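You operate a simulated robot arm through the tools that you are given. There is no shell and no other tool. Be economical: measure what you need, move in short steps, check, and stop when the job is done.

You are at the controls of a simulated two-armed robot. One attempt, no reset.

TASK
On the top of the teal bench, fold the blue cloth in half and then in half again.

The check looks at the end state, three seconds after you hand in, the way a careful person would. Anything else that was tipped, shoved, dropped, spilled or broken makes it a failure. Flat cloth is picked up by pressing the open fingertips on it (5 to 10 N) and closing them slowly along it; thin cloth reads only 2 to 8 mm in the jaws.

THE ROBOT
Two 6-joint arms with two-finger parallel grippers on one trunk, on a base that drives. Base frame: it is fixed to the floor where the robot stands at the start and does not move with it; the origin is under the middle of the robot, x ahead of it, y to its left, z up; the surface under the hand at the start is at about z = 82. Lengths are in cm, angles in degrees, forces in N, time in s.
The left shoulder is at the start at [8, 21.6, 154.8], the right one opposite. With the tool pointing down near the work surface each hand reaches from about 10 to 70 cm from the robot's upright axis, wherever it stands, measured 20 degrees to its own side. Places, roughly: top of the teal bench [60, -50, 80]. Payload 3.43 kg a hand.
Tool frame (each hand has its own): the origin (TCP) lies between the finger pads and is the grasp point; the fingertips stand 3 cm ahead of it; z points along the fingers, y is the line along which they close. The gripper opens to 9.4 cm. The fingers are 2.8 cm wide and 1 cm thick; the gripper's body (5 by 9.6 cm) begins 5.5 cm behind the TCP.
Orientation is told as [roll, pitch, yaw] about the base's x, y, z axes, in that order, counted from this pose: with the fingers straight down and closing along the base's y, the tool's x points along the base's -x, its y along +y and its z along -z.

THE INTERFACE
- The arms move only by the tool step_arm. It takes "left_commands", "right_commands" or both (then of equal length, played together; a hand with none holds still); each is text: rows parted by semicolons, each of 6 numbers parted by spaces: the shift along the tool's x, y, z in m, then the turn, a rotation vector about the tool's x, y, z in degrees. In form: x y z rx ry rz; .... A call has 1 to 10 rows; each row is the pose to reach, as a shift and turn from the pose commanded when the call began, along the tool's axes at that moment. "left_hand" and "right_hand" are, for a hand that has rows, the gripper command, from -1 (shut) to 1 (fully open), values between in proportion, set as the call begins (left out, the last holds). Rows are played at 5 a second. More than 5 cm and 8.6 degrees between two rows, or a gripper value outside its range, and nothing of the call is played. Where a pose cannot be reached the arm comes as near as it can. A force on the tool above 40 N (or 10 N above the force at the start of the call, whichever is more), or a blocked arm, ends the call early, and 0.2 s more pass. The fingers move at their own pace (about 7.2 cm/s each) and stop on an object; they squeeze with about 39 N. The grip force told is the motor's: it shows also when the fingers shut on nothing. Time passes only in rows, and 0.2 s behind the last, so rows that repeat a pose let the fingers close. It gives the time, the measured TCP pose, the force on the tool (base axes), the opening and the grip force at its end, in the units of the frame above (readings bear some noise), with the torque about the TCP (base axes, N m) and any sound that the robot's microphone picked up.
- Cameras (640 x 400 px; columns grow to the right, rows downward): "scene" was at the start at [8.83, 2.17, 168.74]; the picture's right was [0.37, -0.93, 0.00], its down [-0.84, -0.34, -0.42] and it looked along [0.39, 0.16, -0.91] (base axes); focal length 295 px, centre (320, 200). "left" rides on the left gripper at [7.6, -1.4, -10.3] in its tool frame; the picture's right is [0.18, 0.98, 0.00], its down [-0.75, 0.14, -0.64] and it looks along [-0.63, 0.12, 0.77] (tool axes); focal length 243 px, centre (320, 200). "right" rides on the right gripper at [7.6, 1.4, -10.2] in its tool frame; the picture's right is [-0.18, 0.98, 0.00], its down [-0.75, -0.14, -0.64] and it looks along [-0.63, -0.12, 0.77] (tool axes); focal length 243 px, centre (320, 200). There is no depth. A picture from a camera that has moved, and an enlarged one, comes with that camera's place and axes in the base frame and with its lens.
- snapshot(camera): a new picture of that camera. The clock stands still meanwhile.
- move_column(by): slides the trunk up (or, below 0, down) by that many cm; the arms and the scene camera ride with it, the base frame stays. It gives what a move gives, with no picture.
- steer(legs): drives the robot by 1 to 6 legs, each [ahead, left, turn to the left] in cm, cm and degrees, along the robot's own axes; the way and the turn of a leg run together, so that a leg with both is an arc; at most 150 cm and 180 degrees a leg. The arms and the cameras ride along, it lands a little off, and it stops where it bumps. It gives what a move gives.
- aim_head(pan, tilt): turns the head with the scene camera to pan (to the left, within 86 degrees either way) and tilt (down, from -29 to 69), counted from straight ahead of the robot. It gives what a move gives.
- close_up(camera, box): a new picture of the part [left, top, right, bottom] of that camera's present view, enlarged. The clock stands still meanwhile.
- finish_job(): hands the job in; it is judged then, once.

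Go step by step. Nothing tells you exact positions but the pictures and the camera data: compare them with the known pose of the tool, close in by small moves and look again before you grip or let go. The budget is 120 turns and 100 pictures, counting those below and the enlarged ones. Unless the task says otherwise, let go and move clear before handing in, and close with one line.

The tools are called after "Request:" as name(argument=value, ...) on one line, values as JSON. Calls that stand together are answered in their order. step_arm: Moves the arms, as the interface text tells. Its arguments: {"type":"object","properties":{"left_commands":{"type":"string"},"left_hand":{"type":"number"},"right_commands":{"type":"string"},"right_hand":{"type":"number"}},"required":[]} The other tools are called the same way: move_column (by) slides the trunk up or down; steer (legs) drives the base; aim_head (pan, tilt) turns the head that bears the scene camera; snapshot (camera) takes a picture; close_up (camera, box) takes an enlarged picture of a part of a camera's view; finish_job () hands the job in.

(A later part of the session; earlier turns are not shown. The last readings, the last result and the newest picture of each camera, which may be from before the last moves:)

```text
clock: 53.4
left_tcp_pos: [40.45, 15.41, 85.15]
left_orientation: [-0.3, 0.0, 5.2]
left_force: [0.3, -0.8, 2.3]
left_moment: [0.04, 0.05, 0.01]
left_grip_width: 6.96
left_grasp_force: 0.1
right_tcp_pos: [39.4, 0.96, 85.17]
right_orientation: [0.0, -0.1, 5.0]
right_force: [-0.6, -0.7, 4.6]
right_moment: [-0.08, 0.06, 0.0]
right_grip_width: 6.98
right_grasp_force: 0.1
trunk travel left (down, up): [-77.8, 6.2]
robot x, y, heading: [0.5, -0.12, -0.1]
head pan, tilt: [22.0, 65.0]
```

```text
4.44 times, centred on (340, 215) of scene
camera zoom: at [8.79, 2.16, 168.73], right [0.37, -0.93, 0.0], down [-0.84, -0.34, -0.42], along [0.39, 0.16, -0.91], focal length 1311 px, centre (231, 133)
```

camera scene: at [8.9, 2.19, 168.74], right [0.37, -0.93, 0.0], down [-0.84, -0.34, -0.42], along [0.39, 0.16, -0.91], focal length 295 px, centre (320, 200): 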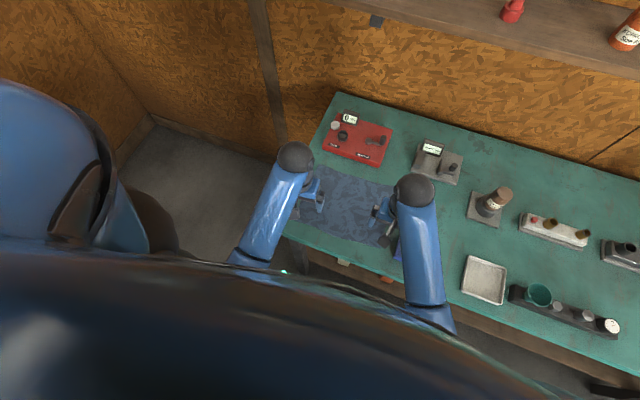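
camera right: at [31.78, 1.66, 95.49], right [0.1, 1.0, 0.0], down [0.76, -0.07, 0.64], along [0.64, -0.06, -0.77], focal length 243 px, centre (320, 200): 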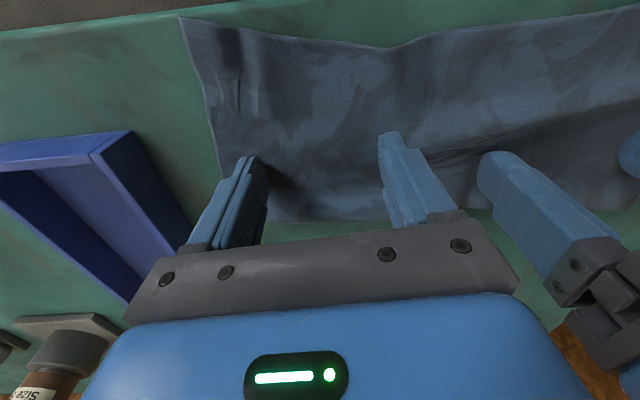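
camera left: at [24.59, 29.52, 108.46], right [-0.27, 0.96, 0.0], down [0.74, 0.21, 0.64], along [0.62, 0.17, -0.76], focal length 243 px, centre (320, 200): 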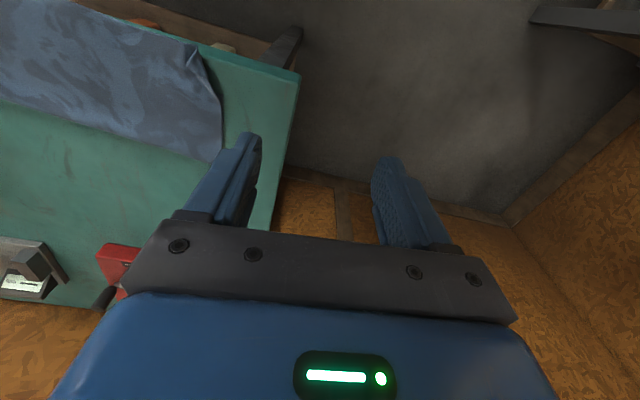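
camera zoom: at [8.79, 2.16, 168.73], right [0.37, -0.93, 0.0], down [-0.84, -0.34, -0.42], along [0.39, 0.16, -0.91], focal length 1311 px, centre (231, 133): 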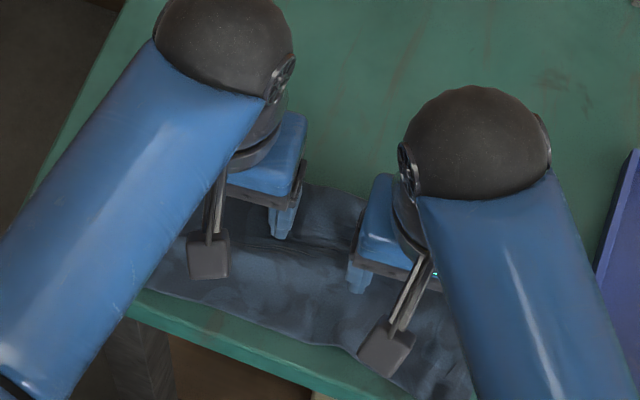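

It works: the cloth follows the fingers. Another 2.5 cm for both.

Request:
step_arm(left_commands="-0.006 0 0.0003 0 0 0;-0.012 0 0.0003 0 0 0;-0.018 0 0.0003 0 0 0;-0.025 0 0.0003 0 0 0", right_commands="-0.006 0 0 0 0 0;-0.012 0 0 0 0 0;-0.018 0 0 0 0 0;-0.025 0 0 0 0 0")

Request:
step_arm(left_commands="0 0 -0.01 0 0 0;0 0 -0.04 0 0 0;0 0 -0.08 0 0 0;0 0.03 -0.1 0 0 0;0 0.06 -0.1 0 0 0;0 0.09 -0.1 0 0 0;0 0.12 -0.1 0 0 0", right_commands="0 0 -0.01 0 0 0;0 0 -0.04 0 0 0;0 0 -0.08 0 0 0;0 -0.03 -0.1 0 0 0;0 -0.06 -0.1 0 0 0;0 -0.09 -0.1 0 0 0;0 -0.12 -0.1 0 0 0")

Request:
close_up(camera="scene", box=[280, 170, 400, 260])

Request:
snapshot(camera="right")

Request:
snapshot(camera="left")

```text
clock: 54.4
left_tcp_pos: [43.23, 15.35, 85.19]
left_orientation: [-0.3, -0.3, 5.2]
left_force: [-3.4, -0.3, 14.1]
left_moment: [0.53, 0.2, 0.11]
left_grip_width: 7.02
left_grasp_force: 0.1
right_tcp_pos: [41.83, 1.13, 84.99]
right_orientation: [0.1, -0.2, 5.0]
right_force: [-1.3, -0.2, 2.7]
right_moment: [-0.03, 0.04, -0.03]
right_grip_width: 7.0
right_grasp_force: 0.1
trunk travel left (down, up): [-77.8, 6.2]
robot x, y, heading: [0.02, 0.19, 0.2]
head pan, tilt: [22.0, 65.0]
```

```text
clock: 56.0
left_tcp_pos: [41.86, 27.56, 94.83]
left_orientation: [-0.2, 0.0, 5.2]
left_force: [0.3, -0.2, -0.4]
left_moment: [-0.02, -0.01, -0.02]
left_grip_width: 7.01
left_grasp_force: 0.0
right_tcp_pos: [43.1, -10.86, 95.12]
right_orientation: [0.0, 0.0, 5.1]
right_force: [-0.4, 0.2, -0.6]
right_moment: [0.01, 0.02, 0.0]
right_grip_width: 6.99
right_grasp_force: 0.0
trunk travel left (down, up): [-77.8, 6.2]
robot x, y, heading: [-0.4, -0.22, -0.0]
head pan, tilt: [22.0, 65.0]
```

```text
4.44 times, centred on (340, 215) of scene
camera zoom: at [8.82, 2.16, 168.74], right [0.37, -0.93, 0.0], down [-0.84, -0.34, -0.42], along [0.39, 0.16, -0.91], focal length 1311 px, centre (231, 133)
```

zoom: 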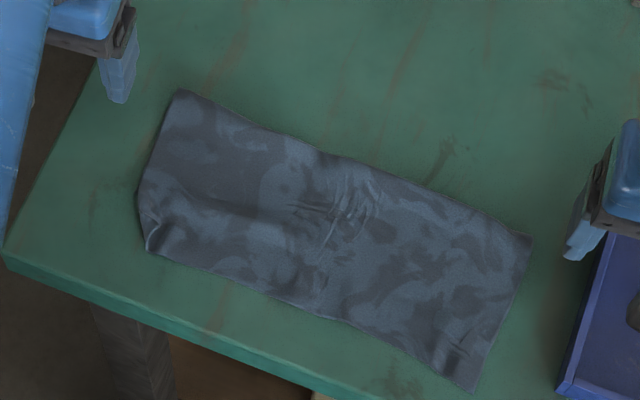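

```text
37 pictures are left
camera right: at [35.4, -10.19, 105.42], right [0.1, 1.0, 0.0], down [0.76, -0.07, 0.64], along [0.64, -0.06, -0.77], focal length 243 px, centre (320, 200)
```

right: 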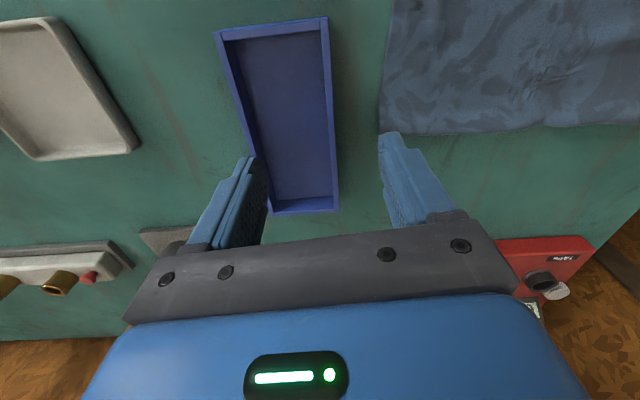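

```text
36 pictures are left
camera left: at [34.54, 25.64, 105.11], right [-0.27, 0.96, -0.01], down [0.74, 0.21, 0.64], along [0.62, 0.17, -0.77], focal length 243 px, centre (320, 200)
```

left: 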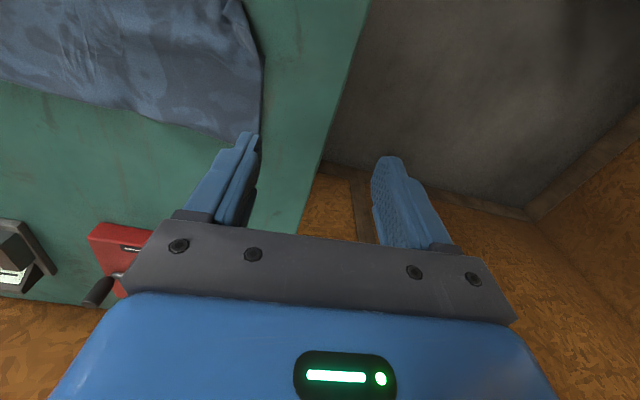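

The half-folded cloth is back on the bench, squared: fold corners (48, 22) and (46.6, -5), near corners (35.7, 19.5) and (34.8, -5). I'll check the edges closely.

Request:
close_up(camera="scene", box=[300, 205, 348, 235])

Request:
close_up(camera="scene", box=[344, 214, 392, 244])

```text
13.33 times, centred on (324, 220) of scene
camera zoom: at [8.82, 2.16, 168.74], right [0.37, -0.93, 0.0], down [-0.84, -0.34, -0.42], along [0.39, 0.16, -0.91], focal length 3934 px, centre (267, -67)
```

zoom: 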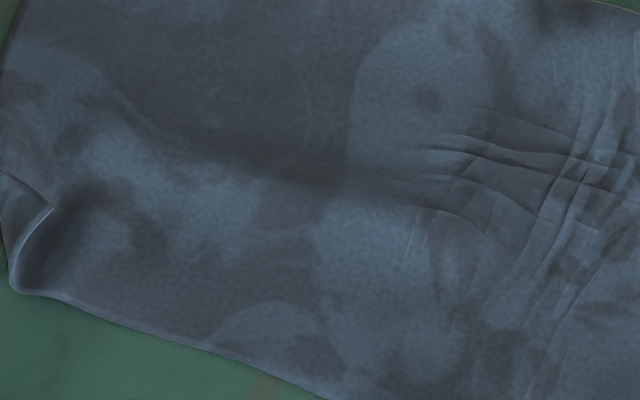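

```text
13.33 times, centred on (368, 229) of scene
camera zoom: at [8.82, 2.16, 168.74], right [0.37, -0.93, 0.0], down [-0.84, -0.34, -0.42], along [0.39, 0.16, -0.91], focal length 3934 px, centre (-320, -187)
```

zoom: 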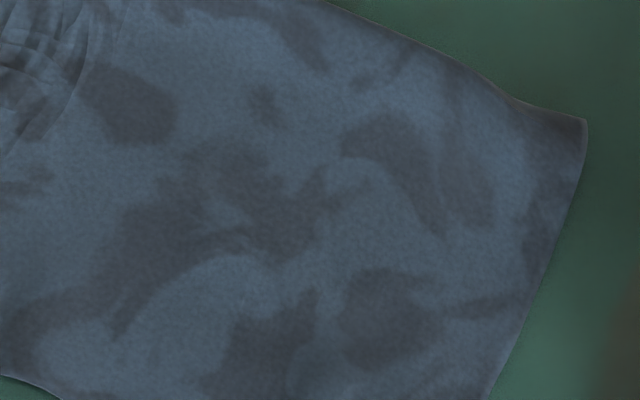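

The near corners look fine. For the second fold I'll use the left hand at the middle of the right short edge (about (40.7, -5)), carrying it left; the right hand clears out first.

Request:
step_arm(right_commands="0 -0.03 -0.02 0 0 0;0 -0.06 -0.04 0 0 0;0 -0.09 -0.06 0 0 0;0 -0.12 -0.07 0 0 0;0 -0.15 -0.07 0 0 0;0.03 -0.17 -0.07 0 0 0;0.06 -0.17 -0.07 0 0 0;0.08 -0.17 -0.07 0 0 0;0.08 -0.17 -0.07 0 0 0", left_commands="0.004 -0.03 -0.01 0 0 0;0.009 -0.07 -0.01 0 0 2;0.014 -0.11 -0.01 0 0 5;0.019 -0.15 -0.01 0 0 5;0.024 -0.19 -0.01 0 0 5;0.029 -0.23 -0.01 0 0 5;0.035 -0.27 -0.01 0 0 5;0.04 -0.308 0 0 0 5;0.04 -0.308 0.02 0 0 5", left_hand=-0.28)

Request:
snapshot(camera="left")

Request:
snapshot(camera="scene")

```text
clock: 58.0
left_tcp_pos: [40.76, -3.76, 92.94]
left_orientation: [-0.4, -0.2, 0.1]
left_force: [-1.0, 0.2, -0.8]
left_moment: [0.02, -0.01, 0.03]
left_grip_width: 3.37
left_grasp_force: 0.0
right_tcp_pos: [36.88, -28.04, 97.99]
right_orientation: [-0.1, -0.1, 5.0]
right_force: [-0.1, 0.1, -0.1]
right_moment: [0.03, -0.02, 0.01]
right_grip_width: 7.03
right_grasp_force: 0.1
right hand out of reach, approached as far as the arm can: row 2, 3, 4, 5, 6, 7, 8, 9
trunk travel left (down, up): [-77.8, 6.2]
robot x, y, heading: [0.22, 0.21, 0.1]
head pan, tilt: [22.0, 65.0]
```

```text
33 pictures are left
camera left: at [33.25, -4.97, 103.22], right [-0.19, 0.98, -0.01], down [0.75, 0.15, 0.64], along [0.63, 0.12, -0.77], focal length 243 px, centre (320, 200)
```

left: 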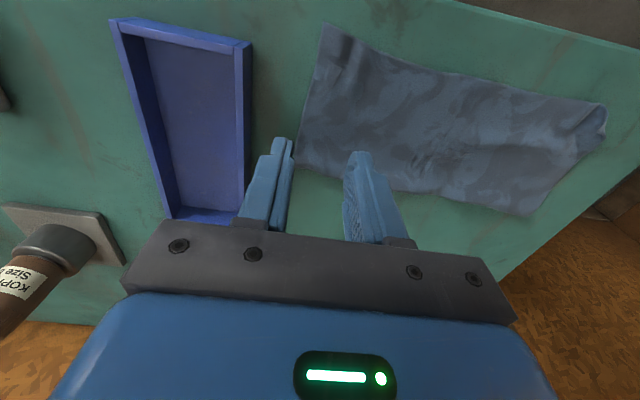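

```text
32 pictures are left
camera scene: at [8.95, 2.13, 168.73], right [0.37, -0.93, 0.0], down [-0.84, -0.34, -0.42], along [0.39, 0.16, -0.91], focal length 295 px, centre (320, 200)
```

scene: 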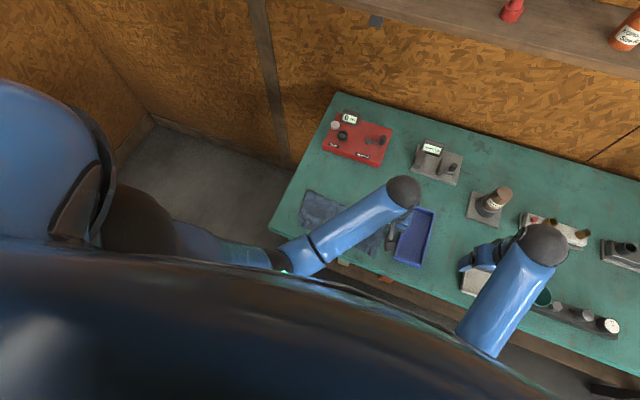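

The right edge's middle is at about (40, -4.8). I'll put one finger just outside the edge and tilt slightly so that finger rides lowest and catches both layers.

Request:
step_arm(left_commands="0.006 0.003 0.02 -4 0 0;0.006 0.003 0.05 -4 0 0;0.006 0.003 0.065 -4 0 0")

Request:
snapshot(camera="left")

```text
clock: 58.8
left_tcp_pos: [40.16, -3.25, 86.45]
left_orientation: [3.7, 0.0, 0.2]
left_force: [0.1, -0.4, 0.2]
left_moment: [-0.03, -0.01, -0.03]
left_grip_width: 3.37
left_grasp_force: 0.1
right_tcp_pos: [36.93, -28.05, 98.12]
right_orientation: [-0.1, -0.2, 5.1]
right_force: [0.3, -0.1, -0.1]
right_moment: [-0.02, 0.02, 0.0]
right_grip_width: 7.0
right_grasp_force: 0.1
trunk travel left (down, up): [-77.8, 6.2]
robot x, y, heading: [0.05, -0.01, -0.1]
head pan, tilt: [22.0, 65.0]
```

```text
31 pictures are left
camera left: at [32.66, -5.25, 96.59], right [-0.19, 0.98, 0.06], down [0.75, 0.1, 0.65], along [0.63, 0.17, -0.76], focal length 243 px, centre (320, 200)
```

left: 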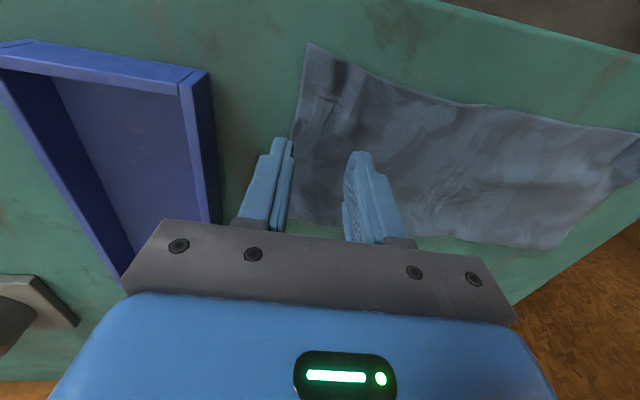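

Request:
step_arm(left_commands="0 -0.003 0.004 0 0 0;0 -0.003 0.008 0 0 0;0 -0.003 0.0105 0 0 0;0 -0.003 0.0115 0 0 0;0 -0.003 0.0115 0 0 0")

```text
clock: 60.0
left_tcp_pos: [40.29, -3.44, 85.38]
left_orientation: [3.7, 0.0, 0.3]
left_force: [0.5, 0.2, 0.0]
left_moment: [0.02, -0.02, -0.02]
left_grip_width: 3.39
left_grasp_force: 0.0
right_tcp_pos: [36.79, -27.9, 98.0]
right_orientation: [-0.1, -0.2, 5.0]
right_force: [0.4, 0.2, 0.3]
right_moment: [0.02, -0.03, 0.01]
right_grip_width: 7.01
right_grasp_force: 0.0
trunk travel left (down, up): [-77.8, 6.2]
robot x, y, heading: [0.23, 0.17, 0.4]
head pan, tilt: [22.0, 65.0]
```

Request:
step_arm(left_commands="0 0 0.001 0 0 0;0 0 0.0018 0 0 0;0 0 0.0018 0 0 0")

Request:
close_up(camera="left", box=[240, 80, 400, 180])

```text
clock: 60.8
left_tcp_pos: [40.22, -3.48, 85.36]
left_orientation: [3.7, -0.2, 0.3]
left_force: [-0.2, 0.2, 0.3]
left_moment: [0.0, 0.01, -0.03]
left_grip_width: 3.37
left_grasp_force: 0.0
right_tcp_pos: [36.89, -28.02, 98.13]
right_orientation: [-0.1, -0.3, 5.1]
right_force: [-0.5, 0.9, 0.0]
right_moment: [-0.01, 0.03, 0.0]
right_grip_width: 6.99
right_grasp_force: 0.0
trunk travel left (down, up): [-77.8, 6.2]
robot x, y, heading: [0.04, 0.02, -0.2]
head pan, tilt: [22.0, 65.0]
```

```text
4.00 times, centred on (320, 130) of left
camera zoom: at [32.73, -5.45, 95.49], right [-0.19, 0.98, 0.06], down [0.75, 0.1, 0.65], along [0.63, 0.17, -0.76], focal length 970 px, centre (320, 480)
```

zoom: 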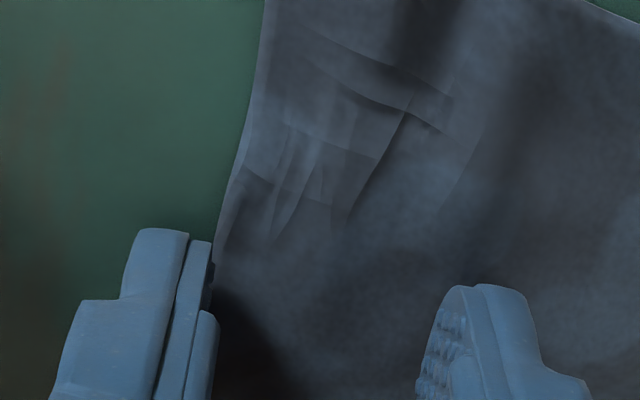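

The outer finger is right beside the edge. I'll press a bit further down until force shows.

Request:
step_arm(left_commands="0 0 0.0008 0 0 0;0 0 0.0012 0 0 0;0 0 0.0012 0 0 0")

```text
clock: 61.6
left_tcp_pos: [40.18, -3.41, 85.16]
left_orientation: [3.6, -0.1, 0.1]
left_force: [2.1, -0.1, 7.1]
left_moment: [-0.15, -0.07, 0.03]
left_grip_width: 3.39
left_grasp_force: 0.0
right_tcp_pos: [36.8, -28.09, 98.08]
right_orientation: [-0.1, -0.2, 4.9]
right_force: [-0.2, 1.2, 0.6]
right_moment: [0.01, 0.04, -0.04]
right_grip_width: 6.99
right_grasp_force: 0.1
trunk travel left (down, up): [-77.8, 6.2]
robot x, y, heading: [-0.15, -0.21, -0.1]
head pan, tilt: [22.0, 65.0]
```

Request:
step_arm(left_commands="0 0 0.0002 0 0 0", left_hand=-0.42)

Request:
step_arm(left_commands="0 0 0 0 0 0", left_hand=-0.56)

Request:
step_arm(left_commands="0 0 0 0 0 0", left_hand=-0.7)

Request:
close_up(camera="left", box=[240, 80, 400, 180])

```text
clock: 62.0
left_tcp_pos: [39.97, -3.48, 85.23]
left_orientation: [3.7, 0.0, 0.1]
left_force: [1.2, -0.6, 4.5]
left_moment: [-0.1, -0.05, 0.01]
left_grip_width: 2.7
left_grasp_force: 0.0
right_tcp_pos: [36.84, -28.04, 97.96]
right_orientation: [-0.1, -0.1, 5.0]
right_force: [0.2, 0.1, 0.6]
right_moment: [0.01, 0.01, -0.03]
right_grip_width: 7.0
right_grasp_force: 0.0
trunk travel left (down, up): [-77.8, 6.2]
robot x, y, heading: [0.14, 0.16, 0.0]
head pan, tilt: [22.0, 65.0]
```

```text
clock: 62.4
left_tcp_pos: [39.94, -3.36, 85.3]
left_orientation: [3.7, -0.1, 0.2]
left_force: [1.3, -0.2, 3.2]
left_moment: [-0.06, 0.0, -0.02]
left_grip_width: 2.06
left_grasp_force: 0.5
right_tcp_pos: [36.88, -28.11, 97.9]
right_orientation: [-0.2, -0.2, 5.1]
right_force: [0.6, -0.4, -0.9]
right_moment: [0.02, 0.01, 0.0]
right_grip_width: 7.0
right_grasp_force: 0.0
trunk travel left (down, up): [-77.8, 6.2]
robot x, y, heading: [-0.06, 0.15, -0.0]
head pan, tilt: [22.0, 65.0]
```

```text
clock: 62.8
left_tcp_pos: [39.94, -3.41, 85.16]
left_orientation: [3.8, 0.0, 0.2]
left_force: [-0.1, 0.5, 3.5]
left_moment: [0.0, -0.02, 0.02]
left_grip_width: 1.38
left_grasp_force: 0.1
right_tcp_pos: [36.66, -28.11, 98.0]
right_orientation: [-0.1, -0.3, 5.0]
right_force: [-0.2, 0.2, 0.0]
right_moment: [0.05, 0.02, -0.02]
right_grip_width: 7.0
right_grasp_force: 0.1
trunk travel left (down, up): [-77.8, 6.2]
robot x, y, heading: [0.35, 0.17, 0.4]
head pan, tilt: [22.0, 65.0]
```

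```text
4.00 times, centred on (320, 130) of left
camera zoom: at [32.55, -5.38, 95.32], right [-0.19, 0.98, 0.06], down [0.75, 0.1, 0.65], along [0.63, 0.17, -0.76], focal length 970 px, centre (320, 480)
```

zoom: 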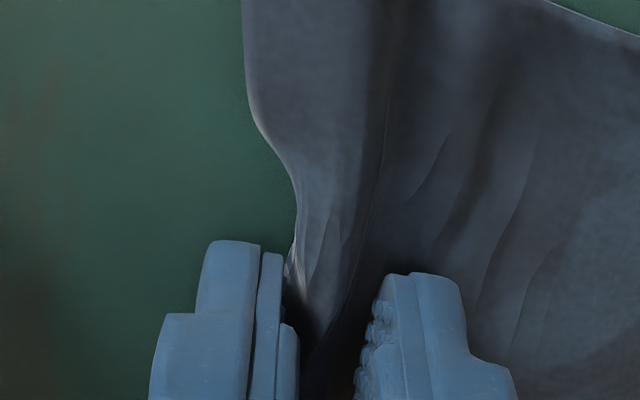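

The edge is bulldozed in and rising between the fingers. Closing on.

Request:
step_arm(left_commands="0 0 0.0002 0 0 0", left_hand=-0.8)

Request:
step_arm(left_commands="0 0 0 0 0 0", left_hand=-0.9)

Request:
step_arm(left_commands="0 0 0 0 0 0;0 0 0 0 0 0", left_hand=-1)

Request:
step_arm(left_commands="0 0.003 -0.01 0 0 0;0 0.006 -0.02 0 0 0;0 0.01 -0.03 0 0 0")

Request:
snapshot(camera="left")

```text
clock: 63.2
left_tcp_pos: [39.99, -3.55, 85.16]
left_orientation: [3.7, -0.2, 0.3]
left_force: [-0.7, -0.3, 3.3]
left_moment: [0.01, 0.03, 0.01]
left_grip_width: 0.93
left_grasp_force: 0.0
right_tcp_pos: [36.95, -28.13, 98.12]
right_orientation: [-0.1, -0.2, 5.0]
right_force: [-0.3, 0.3, 0.0]
right_moment: [-0.02, 0.01, 0.0]
right_grip_width: 7.01
right_grasp_force: 0.0
trunk travel left (down, up): [-77.8, 6.2]
robot x, y, heading: [-0.02, -0.09, 0.1]
head pan, tilt: [22.0, 65.0]
```

```text
clock: 63.6
left_tcp_pos: [40.03, -3.51, 85.25]
left_orientation: [3.7, -0.1, 0.3]
left_force: [-0.3, 0.9, 6.9]
left_moment: [0.07, 0.01, 0.01]
left_grip_width: 0.64
left_grasp_force: 5.9
right_tcp_pos: [36.83, -28.09, 97.98]
right_orientation: [0.0, -0.2, 4.9]
right_force: [0.0, 0.3, 0.2]
right_moment: [-0.04, 0.03, 0.02]
right_grip_width: 6.99
right_grasp_force: 0.1
trunk travel left (down, up): [-77.8, 6.2]
robot x, y, heading: [-0.11, -0.31, -0.1]
head pan, tilt: [22.0, 65.0]
```

```text
clock: 64.2
left_tcp_pos: [40.06, -3.51, 85.36]
left_orientation: [3.7, -0.2, 0.2]
left_force: [0.3, 2.9, 15.0]
left_moment: [0.12, 0.03, -0.01]
left_grip_width: 0.35
left_grasp_force: 38.4
right_tcp_pos: [36.8, -28.12, 98.23]
right_orientation: [-0.1, -0.3, 5.1]
right_force: [-0.6, -0.4, 0.1]
right_moment: [0.0, 0.02, 0.01]
right_grip_width: 7.01
right_grasp_force: 0.0
trunk travel left (down, up): [-77.8, 6.2]
robot x, y, heading: [-0.06, 0.03, 0.1]
head pan, tilt: [22.0, 65.0]
```

```text
clock: 65.0
left_tcp_pos: [40.05, -2.71, 88.14]
left_orientation: [3.8, 0.0, 0.3]
left_force: [-0.1, 0.5, 0.4]
left_moment: [-0.02, 0.01, 0.0]
left_grip_width: 0.22
left_grasp_force: 37.3
right_tcp_pos: [36.83, -28.01, 97.97]
right_orientation: [-0.1, -0.1, 5.1]
right_force: [0.6, 0.0, 0.6]
right_moment: [-0.02, 0.02, -0.02]
right_grip_width: 7.0
right_grasp_force: 0.1
trunk travel left (down, up): [-77.8, 6.2]
robot x, y, heading: [-0.03, 0.23, 0.0]
head pan, tilt: [22.0, 65.0]
```

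```text
28 pictures are left
camera left: at [32.6, -4.66, 98.29], right [-0.19, 0.98, 0.06], down [0.75, 0.1, 0.65], along [0.63, 0.17, -0.76], focal length 243 px, centre (320, 200)
```

left: 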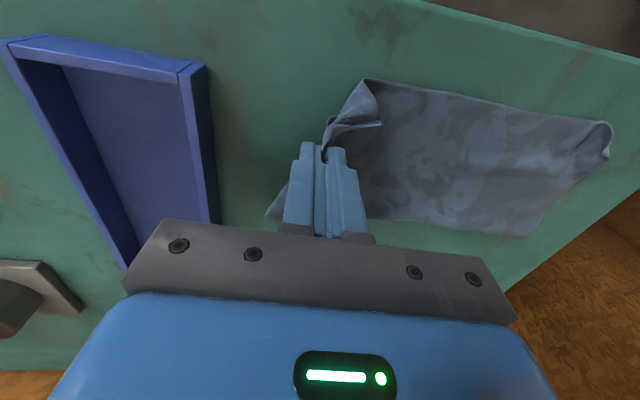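

The hand lifted something 2.2 mm thick; I'll check whether both layers came up.

Request:
close_up(camera="left", box=[250, 60, 410, 160])

Request:
close_up(camera="scene", box=[290, 180, 410, 255])

```text
4.00 times, centred on (330, 110) of left
camera zoom: at [32.6, -4.66, 98.29], right [-0.19, 0.98, 0.06], down [0.75, 0.1, 0.65], along [0.63, 0.17, -0.76], focal length 970 px, centre (280, 560)
```

zoom: 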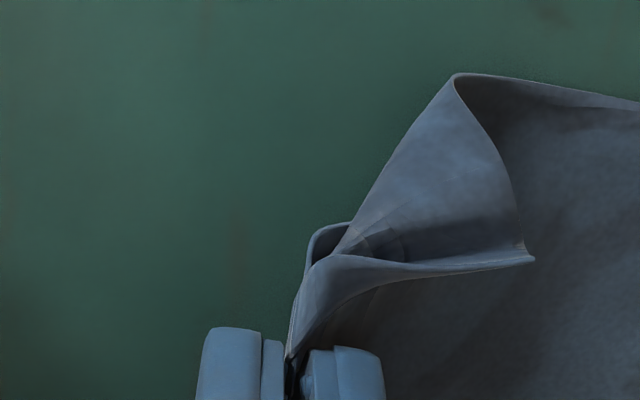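

```text
5.33 times, centred on (350, 218) of scene
camera zoom: at [8.75, 2.16, 168.74], right [0.37, -0.93, 0.0], down [-0.84, -0.34, -0.42], along [0.39, 0.16, -0.91], focal length 1573 px, centre (160, 107)
```

zoom: 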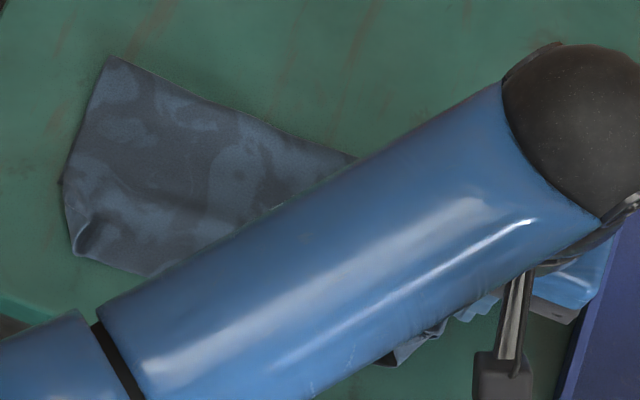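

Both layers came up together. I'll carry the edge over to the left in a slow arc.

Request:
step_arm(left_commands="0 0.0105 -0.0234 1 0 0;-0.001 0.021 -0.0457 3 0 0;-0.001 0.033 -0.055 4 0 0;-0.002 0.0461 -0.0622 4 0 0;-0.003 0.06 -0.068 4 0 0;-0.003 0.0748 -0.0723 4 0 0;-0.004 0.092 -0.075 8 0 0;-0.005 0.109 -0.076 12 0 0;-0.005 0.127 -0.074 16 0 0;-0.006 0.145 -0.0708 20 0 0")

Request:
snapshot(camera="left")

Request:
close_up(camera="scene", box=[270, 160, 430, 260])

```text
clock: 67.2
left_tcp_pos: [40.74, 11.45, 96.18]
left_orientation: [-16.4, -0.1, 0.1]
left_force: [-0.2, -0.5, -0.4]
left_moment: [0.02, 0.01, 0.01]
left_grip_width: 0.23
left_grasp_force: 36.8
right_tcp_pos: [36.8, -28.02, 97.95]
right_orientation: [-0.1, -0.2, 5.0]
right_force: [0.5, 0.9, -0.3]
right_moment: [0.01, 0.01, 0.0]
right_grip_width: 6.97
right_grasp_force: 0.1
trunk travel left (down, up): [-77.8, 6.2]
robot x, y, heading: [-0.25, 0.13, -0.1]
head pan, tilt: [22.0, 65.0]
```

```text
25 pictures are left
camera left: at [33.24, 13.0, 106.35], right [-0.19, 0.94, -0.28], down [0.75, 0.32, 0.58], along [0.63, -0.1, -0.77], focal length 243 px, centre (320, 200)
```

left: 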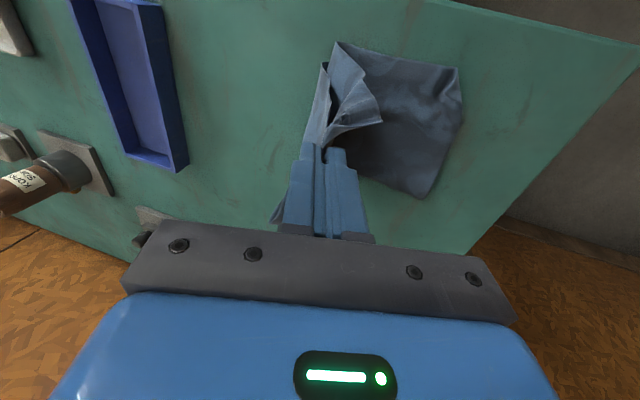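

```text
4.00 times, centred on (350, 210) of scene
camera zoom: at [8.8, 2.23, 168.74], right [0.37, -0.93, 0.0], down [-0.84, -0.34, -0.42], along [0.39, 0.16, -0.91], focal length 1180 px, centre (200, 160)
```

zoom: 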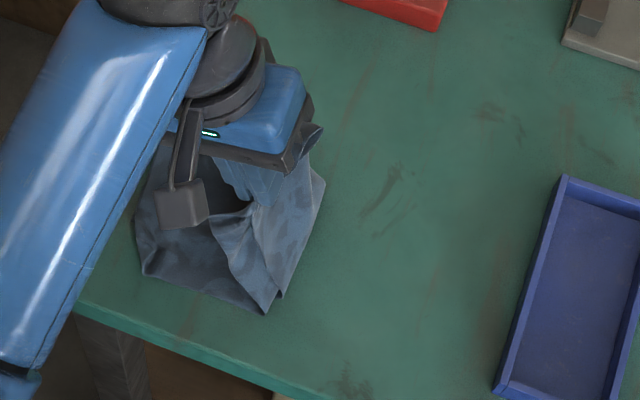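

Both layers are folding over cleanly. Continuing down to the left edge (mid about (41.5, 20)), tilting the fingers.

Request:
step_arm(left_commands="-0.001 0.017 -0.001 4 0 0;-0.001 0.034 0 8 0 0;-0.002 0.051 0.003 12 0 0;-0.003 0.067 0.007 16 0 0;-0.003 0.081 0.013 20 0 0;-0.004 0.095 0.021 24 0 0;-0.004 0.106 0.031 28 0 0;-0.005 0.116 0.042 29 0 0;-0.005 0.124 0.055 29 0 0;-0.005 0.129 0.0635 29 0 0")

Request:
snapshot(camera="left")

Request:
close_up(camera="scene", box=[270, 160, 430, 260])

```text
clock: 69.4
left_tcp_pos: [41.05, 22.07, 86.52]
left_orientation: [-45.3, -0.1, 0.2]
left_force: [0.7, 0.0, -0.4]
left_moment: [0.04, -0.01, 0.01]
left_grip_width: 0.23
left_grasp_force: 36.9
right_tcp_pos: [36.88, -27.98, 98.09]
right_orientation: [0.0, -0.2, 5.1]
right_force: [0.0, -0.7, 0.5]
right_moment: [-0.01, -0.03, -0.03]
right_grip_width: 7.01
right_grasp_force: 0.1
trunk travel left (down, up): [-77.8, 6.2]
robot x, y, heading: [0.25, -0.27, 0.0]
head pan, tilt: [22.0, 65.0]
```

```text
23 pictures are left
camera left: at [33.67, 28.52, 94.74], right [-0.19, 0.69, -0.7], down [0.75, 0.56, 0.35], along [0.63, -0.46, -0.62], focal length 243 px, centre (320, 200)
```

left: 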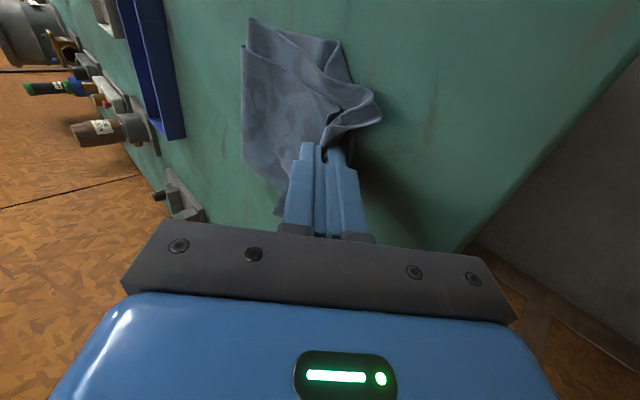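

```text
4.00 times, centred on (350, 210) of scene
camera zoom: at [8.82, 2.16, 168.74], right [0.37, -0.93, 0.0], down [-0.84, -0.34, -0.42], along [0.39, 0.16, -0.91], focal length 1180 px, centre (200, 160)
```

zoom: 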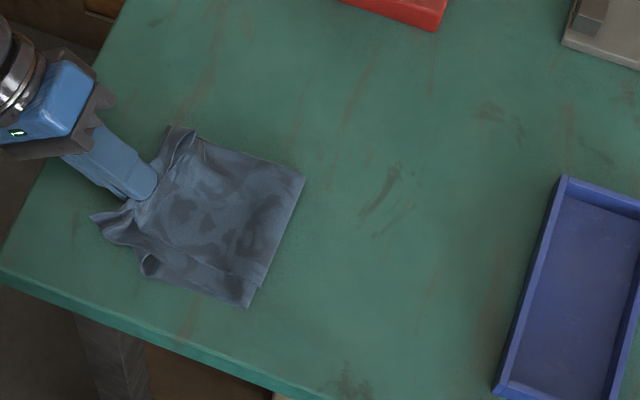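

The fold line is neat at y ≈ 9. I'll set the edge down slightly further in, then open the fingers a little.

Request:
step_arm(left_commands="0 0 0.006 0 0 0;0 0 0.011 0 0 0;0 0 0.011 0 0 0")

Request:
step_arm(left_commands="0 0 0 0 0 0;0 0 0 0 0 0;0 0 -0.003 0 0 0", left_hand=-0.75)

Request:
step_arm(left_commands="0 0 -0.01 0 0 0;0 0 -0.03 0 0 0;0 0 -0.06 0 0 0;0 0 -0.1 0 0 0", left_hand=-0.6)

Request:
close_up(camera="scene", box=[280, 175, 376, 235])

```text
clock: 70.2
left_tcp_pos: [41.17, 21.27, 85.61]
left_orientation: [-45.4, -0.1, 0.2]
left_force: [-0.2, 0.4, 0.4]
left_moment: [0.05, 0.0, 0.0]
left_grip_width: 0.25
left_grasp_force: 37.1
right_tcp_pos: [36.77, -27.98, 97.9]
right_orientation: [-0.1, -0.3, 5.0]
right_force: [-0.7, -0.4, -0.4]
right_moment: [-0.03, -0.01, 0.03]
right_grip_width: 7.01
right_grasp_force: 0.1
trunk travel left (down, up): [-77.8, 6.2]
robot x, y, heading: [0.21, -0.2, 0.2]
head pan, tilt: [22.0, 65.0]
```

```text
clock: 71.0
left_tcp_pos: [41.28, 21.53, 85.89]
left_orientation: [-45.4, -0.1, 0.2]
left_force: [0.5, 0.6, 0.2]
left_moment: [0.02, -0.02, -0.01]
left_grip_width: 1.17
left_grasp_force: 0.1
right_tcp_pos: [36.83, -28.14, 97.98]
right_orientation: [-0.1, -0.2, 5.0]
right_force: [-0.9, -0.9, -0.9]
right_moment: [-0.01, 0.04, -0.02]
right_grip_width: 7.0
right_grasp_force: 0.1
trunk travel left (down, up): [-77.8, 6.2]
robot x, y, heading: [0.03, -0.26, 0.1]
head pan, tilt: [22.0, 65.0]
```

```text
clock: 72.0
left_tcp_pos: [41.42, 28.57, 92.99]
left_orientation: [-45.3, -0.1, 0.2]
left_force: [0.2, 0.3, 0.0]
left_moment: [0.0, -0.01, 0.02]
left_grip_width: 1.86
left_grasp_force: 0.1
left hand out of reach, approached as far as the arm can: row 4
right_tcp_pos: [36.93, -27.89, 98.03]
right_orientation: [-0.1, -0.2, 5.0]
right_force: [0.2, 0.5, 1.0]
right_moment: [0.01, 0.03, 0.03]
right_grip_width: 7.01
right_grasp_force: 0.1
trunk travel left (down, up): [-77.8, 6.2]
robot x, y, heading: [-0.18, 0.2, -0.1]
head pan, tilt: [22.0, 65.0]
```

```text
6.67 times, centred on (328, 205) of scene
camera zoom: at [8.84, 2.25, 168.73], right [0.37, -0.93, 0.0], down [-0.84, -0.34, -0.42], along [0.39, 0.16, -0.91], focal length 1967 px, centre (267, 167)
```

zoom: 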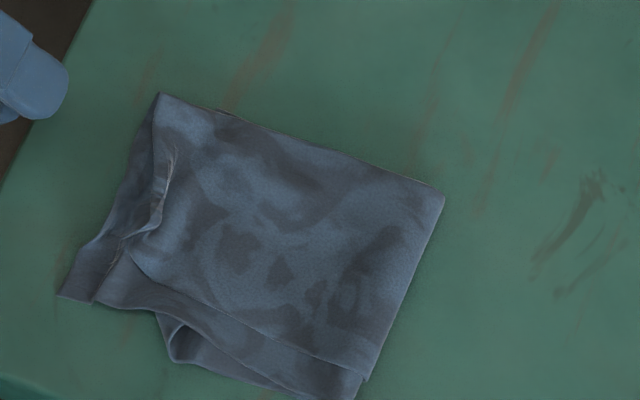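

A nice quarter fold, but the upper part overshoots the lower by about 3–4 cm at the left. I'll regrip the overhanging left edge and re-lay it further right; first straighten the hand over it.

Request:
step_arm(left_commands="0 -0.004 -0.006 -8 0 0;0 -0.012 0.004 -16 0 0;-0.003 -0.02 0.012 -24 0 0;-0.006 -0.028 0.02 -32 0 0;-0.008 -0.034 0.03 -40 0 0;-0.008 -0.039 0.039 -41 0 0;-0.008 -0.039 0.039 -41 0 0", left_hand=-0.3)

Request:
snapshot(camera="left")

```text
clock: 73.6
left_tcp_pos: [42.04, 22.96, 92.97]
left_orientation: [-4.3, -0.2, 0.3]
left_force: [0.4, 0.0, 0.0]
left_moment: [-0.01, 0.0, 0.01]
left_grip_width: 3.3
left_grasp_force: 0.0
right_tcp_pos: [36.84, -27.93, 98.11]
right_orientation: [-0.1, -0.2, 5.1]
right_force: [0.0, -0.3, -0.3]
right_moment: [0.01, 0.0, 0.02]
right_grip_width: 7.02
right_grasp_force: 0.1
trunk travel left (down, up): [-77.8, 6.2]
robot x, y, heading: [-0.15, -0.04, 0.2]
head pan, tilt: [22.0, 65.0]
```

```text
20 pictures are left
camera left: at [34.57, 22.31, 103.21], right [-0.19, 0.98, -0.07], down [0.75, 0.19, 0.63], along [0.63, 0.06, -0.77], focal length 243 px, centre (320, 200)
```

left: 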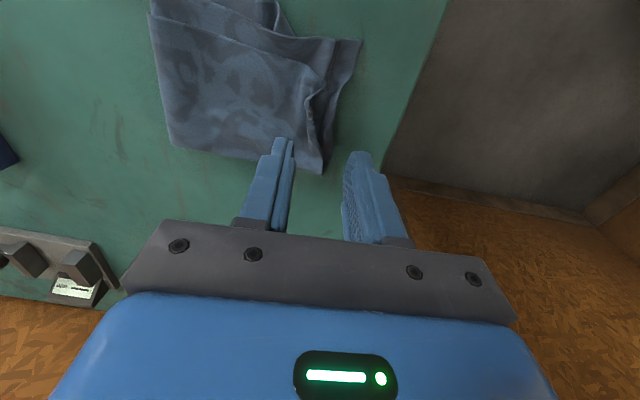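

Request:
step_arm(left_commands="0 -0.007 0.02 0 0 0;0 -0.008 0.05 0 0 0;0 -0.008 0.065 0 0 0;0 -0.008 0.075 0 0 0")

Request:
close_up(camera="left", box=[200, 60, 440, 210])

```text
clock: 74.6
left_tcp_pos: [42.06, 21.55, 85.24]
left_orientation: [-4.3, -0.1, 0.3]
left_force: [-0.4, -0.2, 2.1]
left_moment: [0.05, 0.0, 0.01]
left_grip_width: 3.33
left_grasp_force: 0.0
right_tcp_pos: [36.84, -28.12, 98.01]
right_orientation: [0.0, -0.1, 5.0]
right_force: [0.2, -0.3, -0.6]
right_moment: [-0.04, 0.03, -0.02]
right_grip_width: 6.99
right_grasp_force: 0.0
trunk travel left (down, up): [-77.8, 6.2]
robot x, y, heading: [-0.1, 0.07, 0.2]
head pan, tilt: [22.0, 65.0]
```

```text
2.67 times, centred on (320, 135) of left
camera zoom: at [34.53, 21.05, 95.58], right [-0.19, 0.98, -0.07], down [0.75, 0.19, 0.63], along [0.63, 0.06, -0.77], focal length 647 px, centre (320, 373)
```

zoom: 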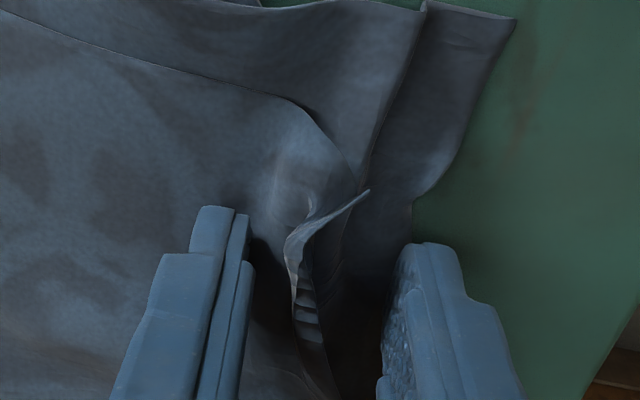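

I can see both upper layers' edges between the fingers. Pressing slightly and closing.

Request:
step_arm(left_commands="0 0 0.0005 0 0 0;0 0 0.0005 0 0 0", left_hand=-0.45)

Request:
step_arm(left_commands="0 0 0 0 0 0", left_hand=-0.6)

Request:
step_arm(left_commands="0 0 0 0 0 0", left_hand=-0.75)

Request:
step_arm(left_commands="0 0 0 0 0 0", left_hand=-0.88)

Request:
step_arm(left_commands="0 0 0 0 0 0;0 0 0 0 0 0", left_hand=-1)

Request:
step_arm(left_commands="0 -0.003 -0.01 0 0 0;0 -0.008 -0.025 0 0 0;0 -0.015 -0.04 0 0 0")

Request:
snapshot(camera="left")

```text
clock: 75.2
left_tcp_pos: [41.96, 21.66, 85.14]
left_orientation: [-4.3, -0.1, 0.2]
left_force: [0.3, -0.1, 2.1]
left_moment: [0.03, 0.0, 0.01]
left_grip_width: 2.57
left_grasp_force: 0.1
right_tcp_pos: [36.8, -28.09, 97.98]
right_orientation: [-0.1, -0.2, 5.0]
right_force: [0.5, -0.4, 0.1]
right_moment: [0.0, 0.01, 0.03]
right_grip_width: 6.99
right_grasp_force: 0.1
trunk travel left (down, up): [-77.8, 6.2]
robot x, y, heading: [-0.03, -0.22, -0.0]
head pan, tilt: [22.0, 65.0]
```

```text
clock: 75.6
left_tcp_pos: [42.03, 21.71, 85.08]
left_orientation: [-4.3, -0.1, 0.1]
left_force: [-1.4, 0.3, 2.2]
left_moment: [-0.02, -0.02, 0.0]
left_grip_width: 1.88
left_grasp_force: 0.1
right_tcp_pos: [36.87, -28.0, 98.06]
right_orientation: [-0.2, -0.1, 5.1]
right_force: [0.0, 0.6, -0.1]
right_moment: [0.03, 0.0, 0.03]
right_grip_width: 7.01
right_grasp_force: 0.0
trunk travel left (down, up): [-77.8, 6.2]
robot x, y, heading: [0.04, 0.18, 0.1]
head pan, tilt: [22.0, 65.0]
```

```text
clock: 76.0
left_tcp_pos: [42.1, 21.54, 85.21]
left_orientation: [-4.3, -0.1, 0.3]
left_force: [0.2, -0.3, 0.0]
left_moment: [-0.01, -0.05, 0.0]
left_grip_width: 1.18
left_grasp_force: 0.1
right_tcp_pos: [36.95, -28.13, 97.94]
right_orientation: [-0.1, -0.3, 5.0]
right_force: [-0.4, 0.3, 0.1]
right_moment: [-0.01, 0.01, -0.01]
right_grip_width: 6.99
right_grasp_force: 0.0
trunk travel left (down, up): [-77.8, 6.2]
robot x, y, heading: [0.44, -0.03, 0.0]
head pan, tilt: [22.0, 65.0]
```

```text
clock: 76.4
left_tcp_pos: [41.98, 21.52, 85.25]
left_orientation: [-4.3, -0.2, 0.1]
left_force: [0.7, 0.2, 1.9]
left_moment: [-0.02, -0.01, -0.02]
left_grip_width: 0.69
left_grasp_force: 39.2
right_tcp_pos: [36.88, -28.18, 97.96]
right_orientation: [0.0, -0.3, 5.0]
right_force: [-0.2, 1.1, -0.6]
right_moment: [0.0, 0.02, -0.02]
right_grip_width: 6.99
right_grasp_force: 0.0
trunk travel left (down, up): [-77.8, 6.2]
robot x, y, heading: [0.23, 0.19, 0.0]
head pan, tilt: [22.0, 65.0]
```

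```text
clock: 77.0
left_tcp_pos: [41.98, 21.59, 85.21]
left_orientation: [-4.3, -0.1, 0.2]
left_force: [-0.3, -0.9, 1.2]
left_moment: [-0.04, -0.01, -0.02]
left_grip_width: 0.72
left_grasp_force: 39.4
right_tcp_pos: [36.73, -28.09, 98.06]
right_orientation: [0.0, -0.2, 5.0]
right_force: [-0.4, 0.1, -0.3]
right_moment: [-0.01, 0.04, 0.0]
right_grip_width: 7.0
right_grasp_force: 0.0
trunk travel left (down, up): [-77.8, 6.2]
robot x, y, heading: [-0.02, 0.26, -0.0]
head pan, tilt: [22.0, 65.0]
```

```text
clock: 77.8
left_tcp_pos: [42.18, 20.22, 89.41]
left_orientation: [-4.3, -0.1, 0.3]
left_force: [-0.3, -0.1, 0.7]
left_moment: [-0.06, 0.02, 0.0]
left_grip_width: 0.69
left_grasp_force: 39.6
right_tcp_pos: [36.83, -28.04, 98.07]
right_orientation: [-0.1, -0.3, 5.0]
right_force: [0.7, -0.3, -0.2]
right_moment: [0.0, 0.05, -0.03]
right_grip_width: 7.0
right_grasp_force: 0.1
trunk travel left (down, up): [-77.8, 6.2]
robot x, y, heading: [0.12, -0.13, -0.1]
head pan, tilt: [22.0, 65.0]
```

```text
18 pictures are left
camera left: at [34.72, 19.8, 99.76], right [-0.19, 0.98, -0.07], down [0.75, 0.19, 0.63], along [0.63, 0.06, -0.77], focal length 243 px, centre (320, 200)
```

left: 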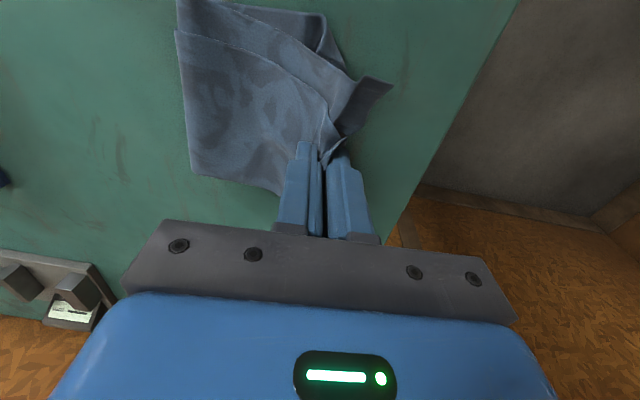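

Holding 7 mm of cloth. I'll lift a little more and check whether the lower half stays down.

Request:
step_arm(left_commands="0 -0.01 -0.02 0 0 0;0 -0.02 -0.035 0 0 0;0 -0.02 -0.035 0 0 0")

Request:
snapshot(camera="left")

Request:
close_up(camera="scene", box=[280, 175, 376, 235])

```text
clock: 78.6
left_tcp_pos: [42.16, 18.54, 93.08]
left_orientation: [-4.3, -0.1, 0.1]
left_force: [0.4, -0.9, 0.6]
left_moment: [-0.01, 0.01, 0.05]
left_grip_width: 0.67
left_grasp_force: 39.2
right_tcp_pos: [36.82, -28.06, 98.08]
right_orientation: [-0.1, -0.2, 4.9]
right_force: [-0.7, 0.3, 0.2]
right_moment: [-0.01, 0.03, -0.01]
right_grip_width: 7.0
right_grasp_force: 0.0
trunk travel left (down, up): [-77.8, 6.2]
robot x, y, heading: [-0.11, -0.11, 0.1]
head pan, tilt: [22.0, 65.0]
```

```text
17 pictures are left
camera left: at [34.8, 17.93, 103.35], right [-0.19, 0.98, -0.07], down [0.75, 0.19, 0.63], along [0.63, 0.06, -0.77], focal length 243 px, centre (320, 200)
```

left: 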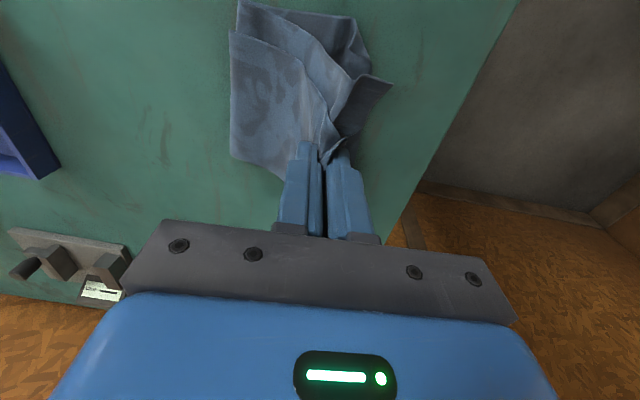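

```text
6.67 times, centred on (328, 205) of scene
camera zoom: at [8.82, 2.17, 168.74], right [0.37, -0.93, 0.0], down [-0.84, -0.34, -0.42], along [0.39, 0.16, -0.91], focal length 1967 px, centre (267, 167)
```

zoom: 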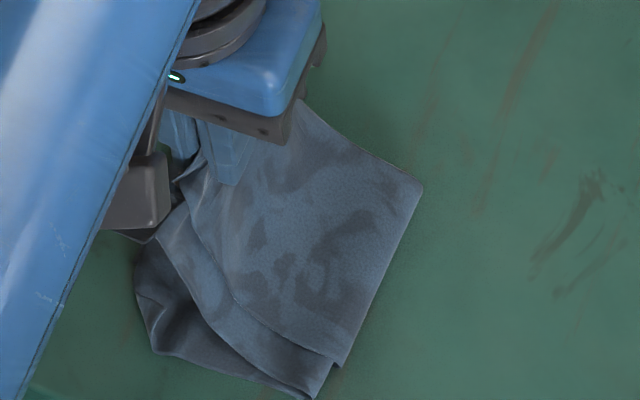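

Request:
close_up(camera="left", box=[220, 0, 420, 180])

```text
2.22 times, centred on (320, 90) of left
camera zoom: at [34.8, 17.93, 103.35], right [-0.19, 0.98, -0.07], down [0.75, 0.19, 0.63], along [0.63, 0.06, -0.77], focal length 539 px, centre (320, 444)
```

zoom: 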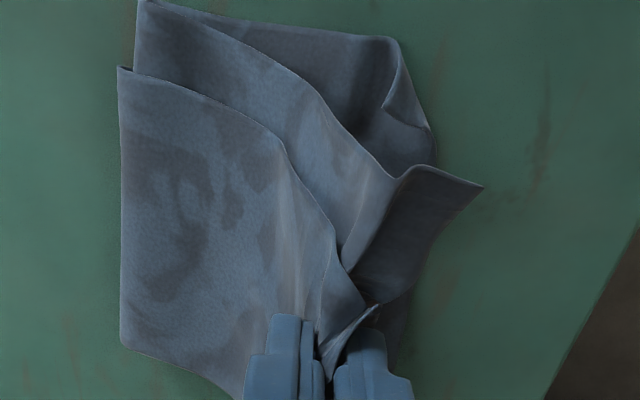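

The lower half stays on the bench. I'll set the edge down about 2 cm further right than before, and spread the fingers.

Request:
step_arm(left_commands="0 0.006 0.02 0 0 0;0 0.011 0.04 0 0 0;0 0.013 0.06 0 0 0;0 0.013 0.072 0 0 0;0 0.013 0.074 0 0 0")

Request:
step_arm(left_commands="0 0 0 0 0 0;0 0 0 0 0 0;0 0 0 0 0 0;0 0 -0.02 0 0 0;0 0 -0.05 0 0 0;0 0.03 -0.08 0 0 0;0 0.07 -0.1 0 0 0;0 0.1 -0.1 0 0 0", left_hand=-0.3)

Request:
close_up(camera="scene", box=[280, 175, 376, 235])

```text
clock: 79.8
left_tcp_pos: [42.25, 19.47, 85.65]
left_orientation: [-4.2, -0.1, 0.1]
left_force: [0.2, -0.1, 1.2]
left_moment: [-0.02, 0.0, 0.01]
left_grip_width: 0.65
left_grasp_force: 38.8
right_tcp_pos: [36.95, -28.1, 97.96]
right_orientation: [0.0, -0.1, 5.0]
right_force: [0.2, -0.3, -0.7]
right_moment: [0.04, 0.02, 0.0]
right_grip_width: 6.98
right_grasp_force: 0.1
trunk travel left (down, up): [-77.8, 6.2]
robot x, y, heading: [0.24, 0.64, 0.1]
head pan, tilt: [22.0, 65.0]
```

```text
clock: 81.6
left_tcp_pos: [42.11, 30.2, 94.99]
left_orientation: [-4.3, 0.0, 0.1]
left_force: [0.0, 0.9, 0.6]
left_moment: [-0.01, 0.0, -0.01]
left_grip_width: 3.27
left_grasp_force: 0.0
right_tcp_pos: [36.89, -28.01, 97.91]
right_orientation: [-0.1, -0.2, 5.1]
right_force: [0.6, -0.6, 0.1]
right_moment: [-0.02, 0.03, 0.01]
right_grip_width: 6.96
right_grasp_force: 0.0
trunk travel left (down, up): [-77.8, 6.2]
robot x, y, heading: [0.0, -0.15, 0.2]
head pan, tilt: [22.0, 65.0]
```

```text
6.67 times, centred on (328, 205) of scene
camera zoom: at [8.83, 2.23, 168.74], right [0.37, -0.93, 0.0], down [-0.84, -0.34, -0.42], along [0.39, 0.16, -0.91], focal length 1967 px, centre (267, 167)
```

zoom: 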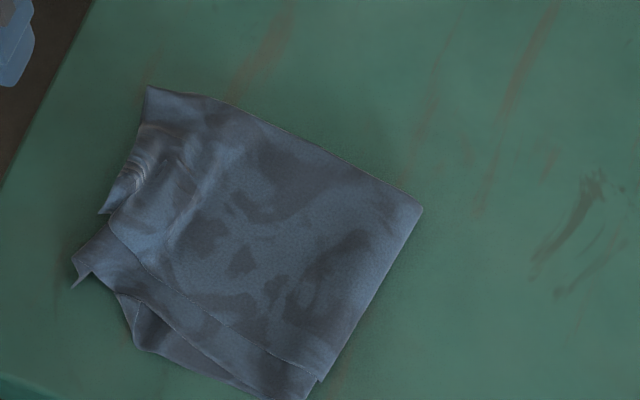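

It's now a compact quarter, with a 2–3 cm stagger at the left. I'll try one gentle tidy-up: light finger pressure on the top and a short drag right and toward me.

Request:
step_arm(left_commands="0 -0.04 0 -4.3 0 0;0 -0.08 0 -4.3 0 0;-0.002 -0.122 0 -4.3 0 0;-0.002 -0.122 0.04 -4.3 0 0;-0.002 -0.122 0.075 -4.3 0 0;-0.002 -0.122 0.085 -4.3 0 0;-0.002 -0.122 0.088 -4.3 0 0", left_hand=0.49)

Request:
step_arm(left_commands="0 0 0.002 0 0 0;0 0 0.004 0 0 0;0 0 0.004 0 0 0")

```text
clock: 83.2
left_tcp_pos: [42.01, 17.18, 86.87]
left_orientation: [0.1, -0.1, 0.2]
left_force: [0.6, 1.1, -0.5]
left_moment: [0.02, 0.0, -0.02]
left_grip_width: 7.01
left_grasp_force: 0.0
right_tcp_pos: [36.91, -28.01, 97.99]
right_orientation: [-0.1, -0.1, 5.0]
right_force: [0.0, -0.3, -1.2]
right_moment: [-0.03, -0.02, 0.01]
right_grip_width: 7.0
right_grasp_force: 0.1
trunk travel left (down, up): [-77.8, 6.2]
robot x, y, heading: [0.1, 0.04, -0.1]
head pan, tilt: [22.0, 65.0]
```

```text
clock: 84.0
left_tcp_pos: [42.19, 17.1, 86.49]
left_orientation: [0.0, 0.0, 0.1]
left_force: [-0.3, -0.1, 0.0]
left_moment: [-0.01, 0.04, -0.01]
left_grip_width: 7.0
left_grasp_force: 0.0
right_tcp_pos: [36.8, -28.02, 98.07]
right_orientation: [-0.1, -0.3, 4.9]
right_force: [-0.6, 1.1, 0.1]
right_moment: [0.01, 0.01, -0.02]
right_grip_width: 6.99
right_grasp_force: 0.1
trunk travel left (down, up): [-77.8, 6.2]
robot x, y, heading: [0.21, 0.05, -0.2]
head pan, tilt: [22.0, 65.0]
```

Request:
step_arm(left_commands="0 0 0.004 0 0 0;0 0 0.008 0 0 0;0 0 0.0105 0 0 0;0 0 0.0105 0 0 0")

```text
clock: 85.0
left_tcp_pos: [42.27, 17.11, 85.54]
left_orientation: [-0.1, -0.1, 0.2]
left_force: [-0.3, -0.7, -0.1]
left_moment: [-0.02, -0.03, 0.0]
left_grip_width: 6.99
left_grasp_force: 0.1
right_tcp_pos: [36.83, -28.06, 97.99]
right_orientation: [-0.1, -0.2, 5.0]
right_force: [0.0, -0.1, -0.3]
right_moment: [0.05, -0.02, 0.0]
right_grip_width: 6.99
right_grasp_force: 0.1
trunk travel left (down, up): [-77.8, 6.2]
robot x, y, heading: [-0.1, 0.2, -0.1]
head pan, tilt: [22.0, 65.0]
```

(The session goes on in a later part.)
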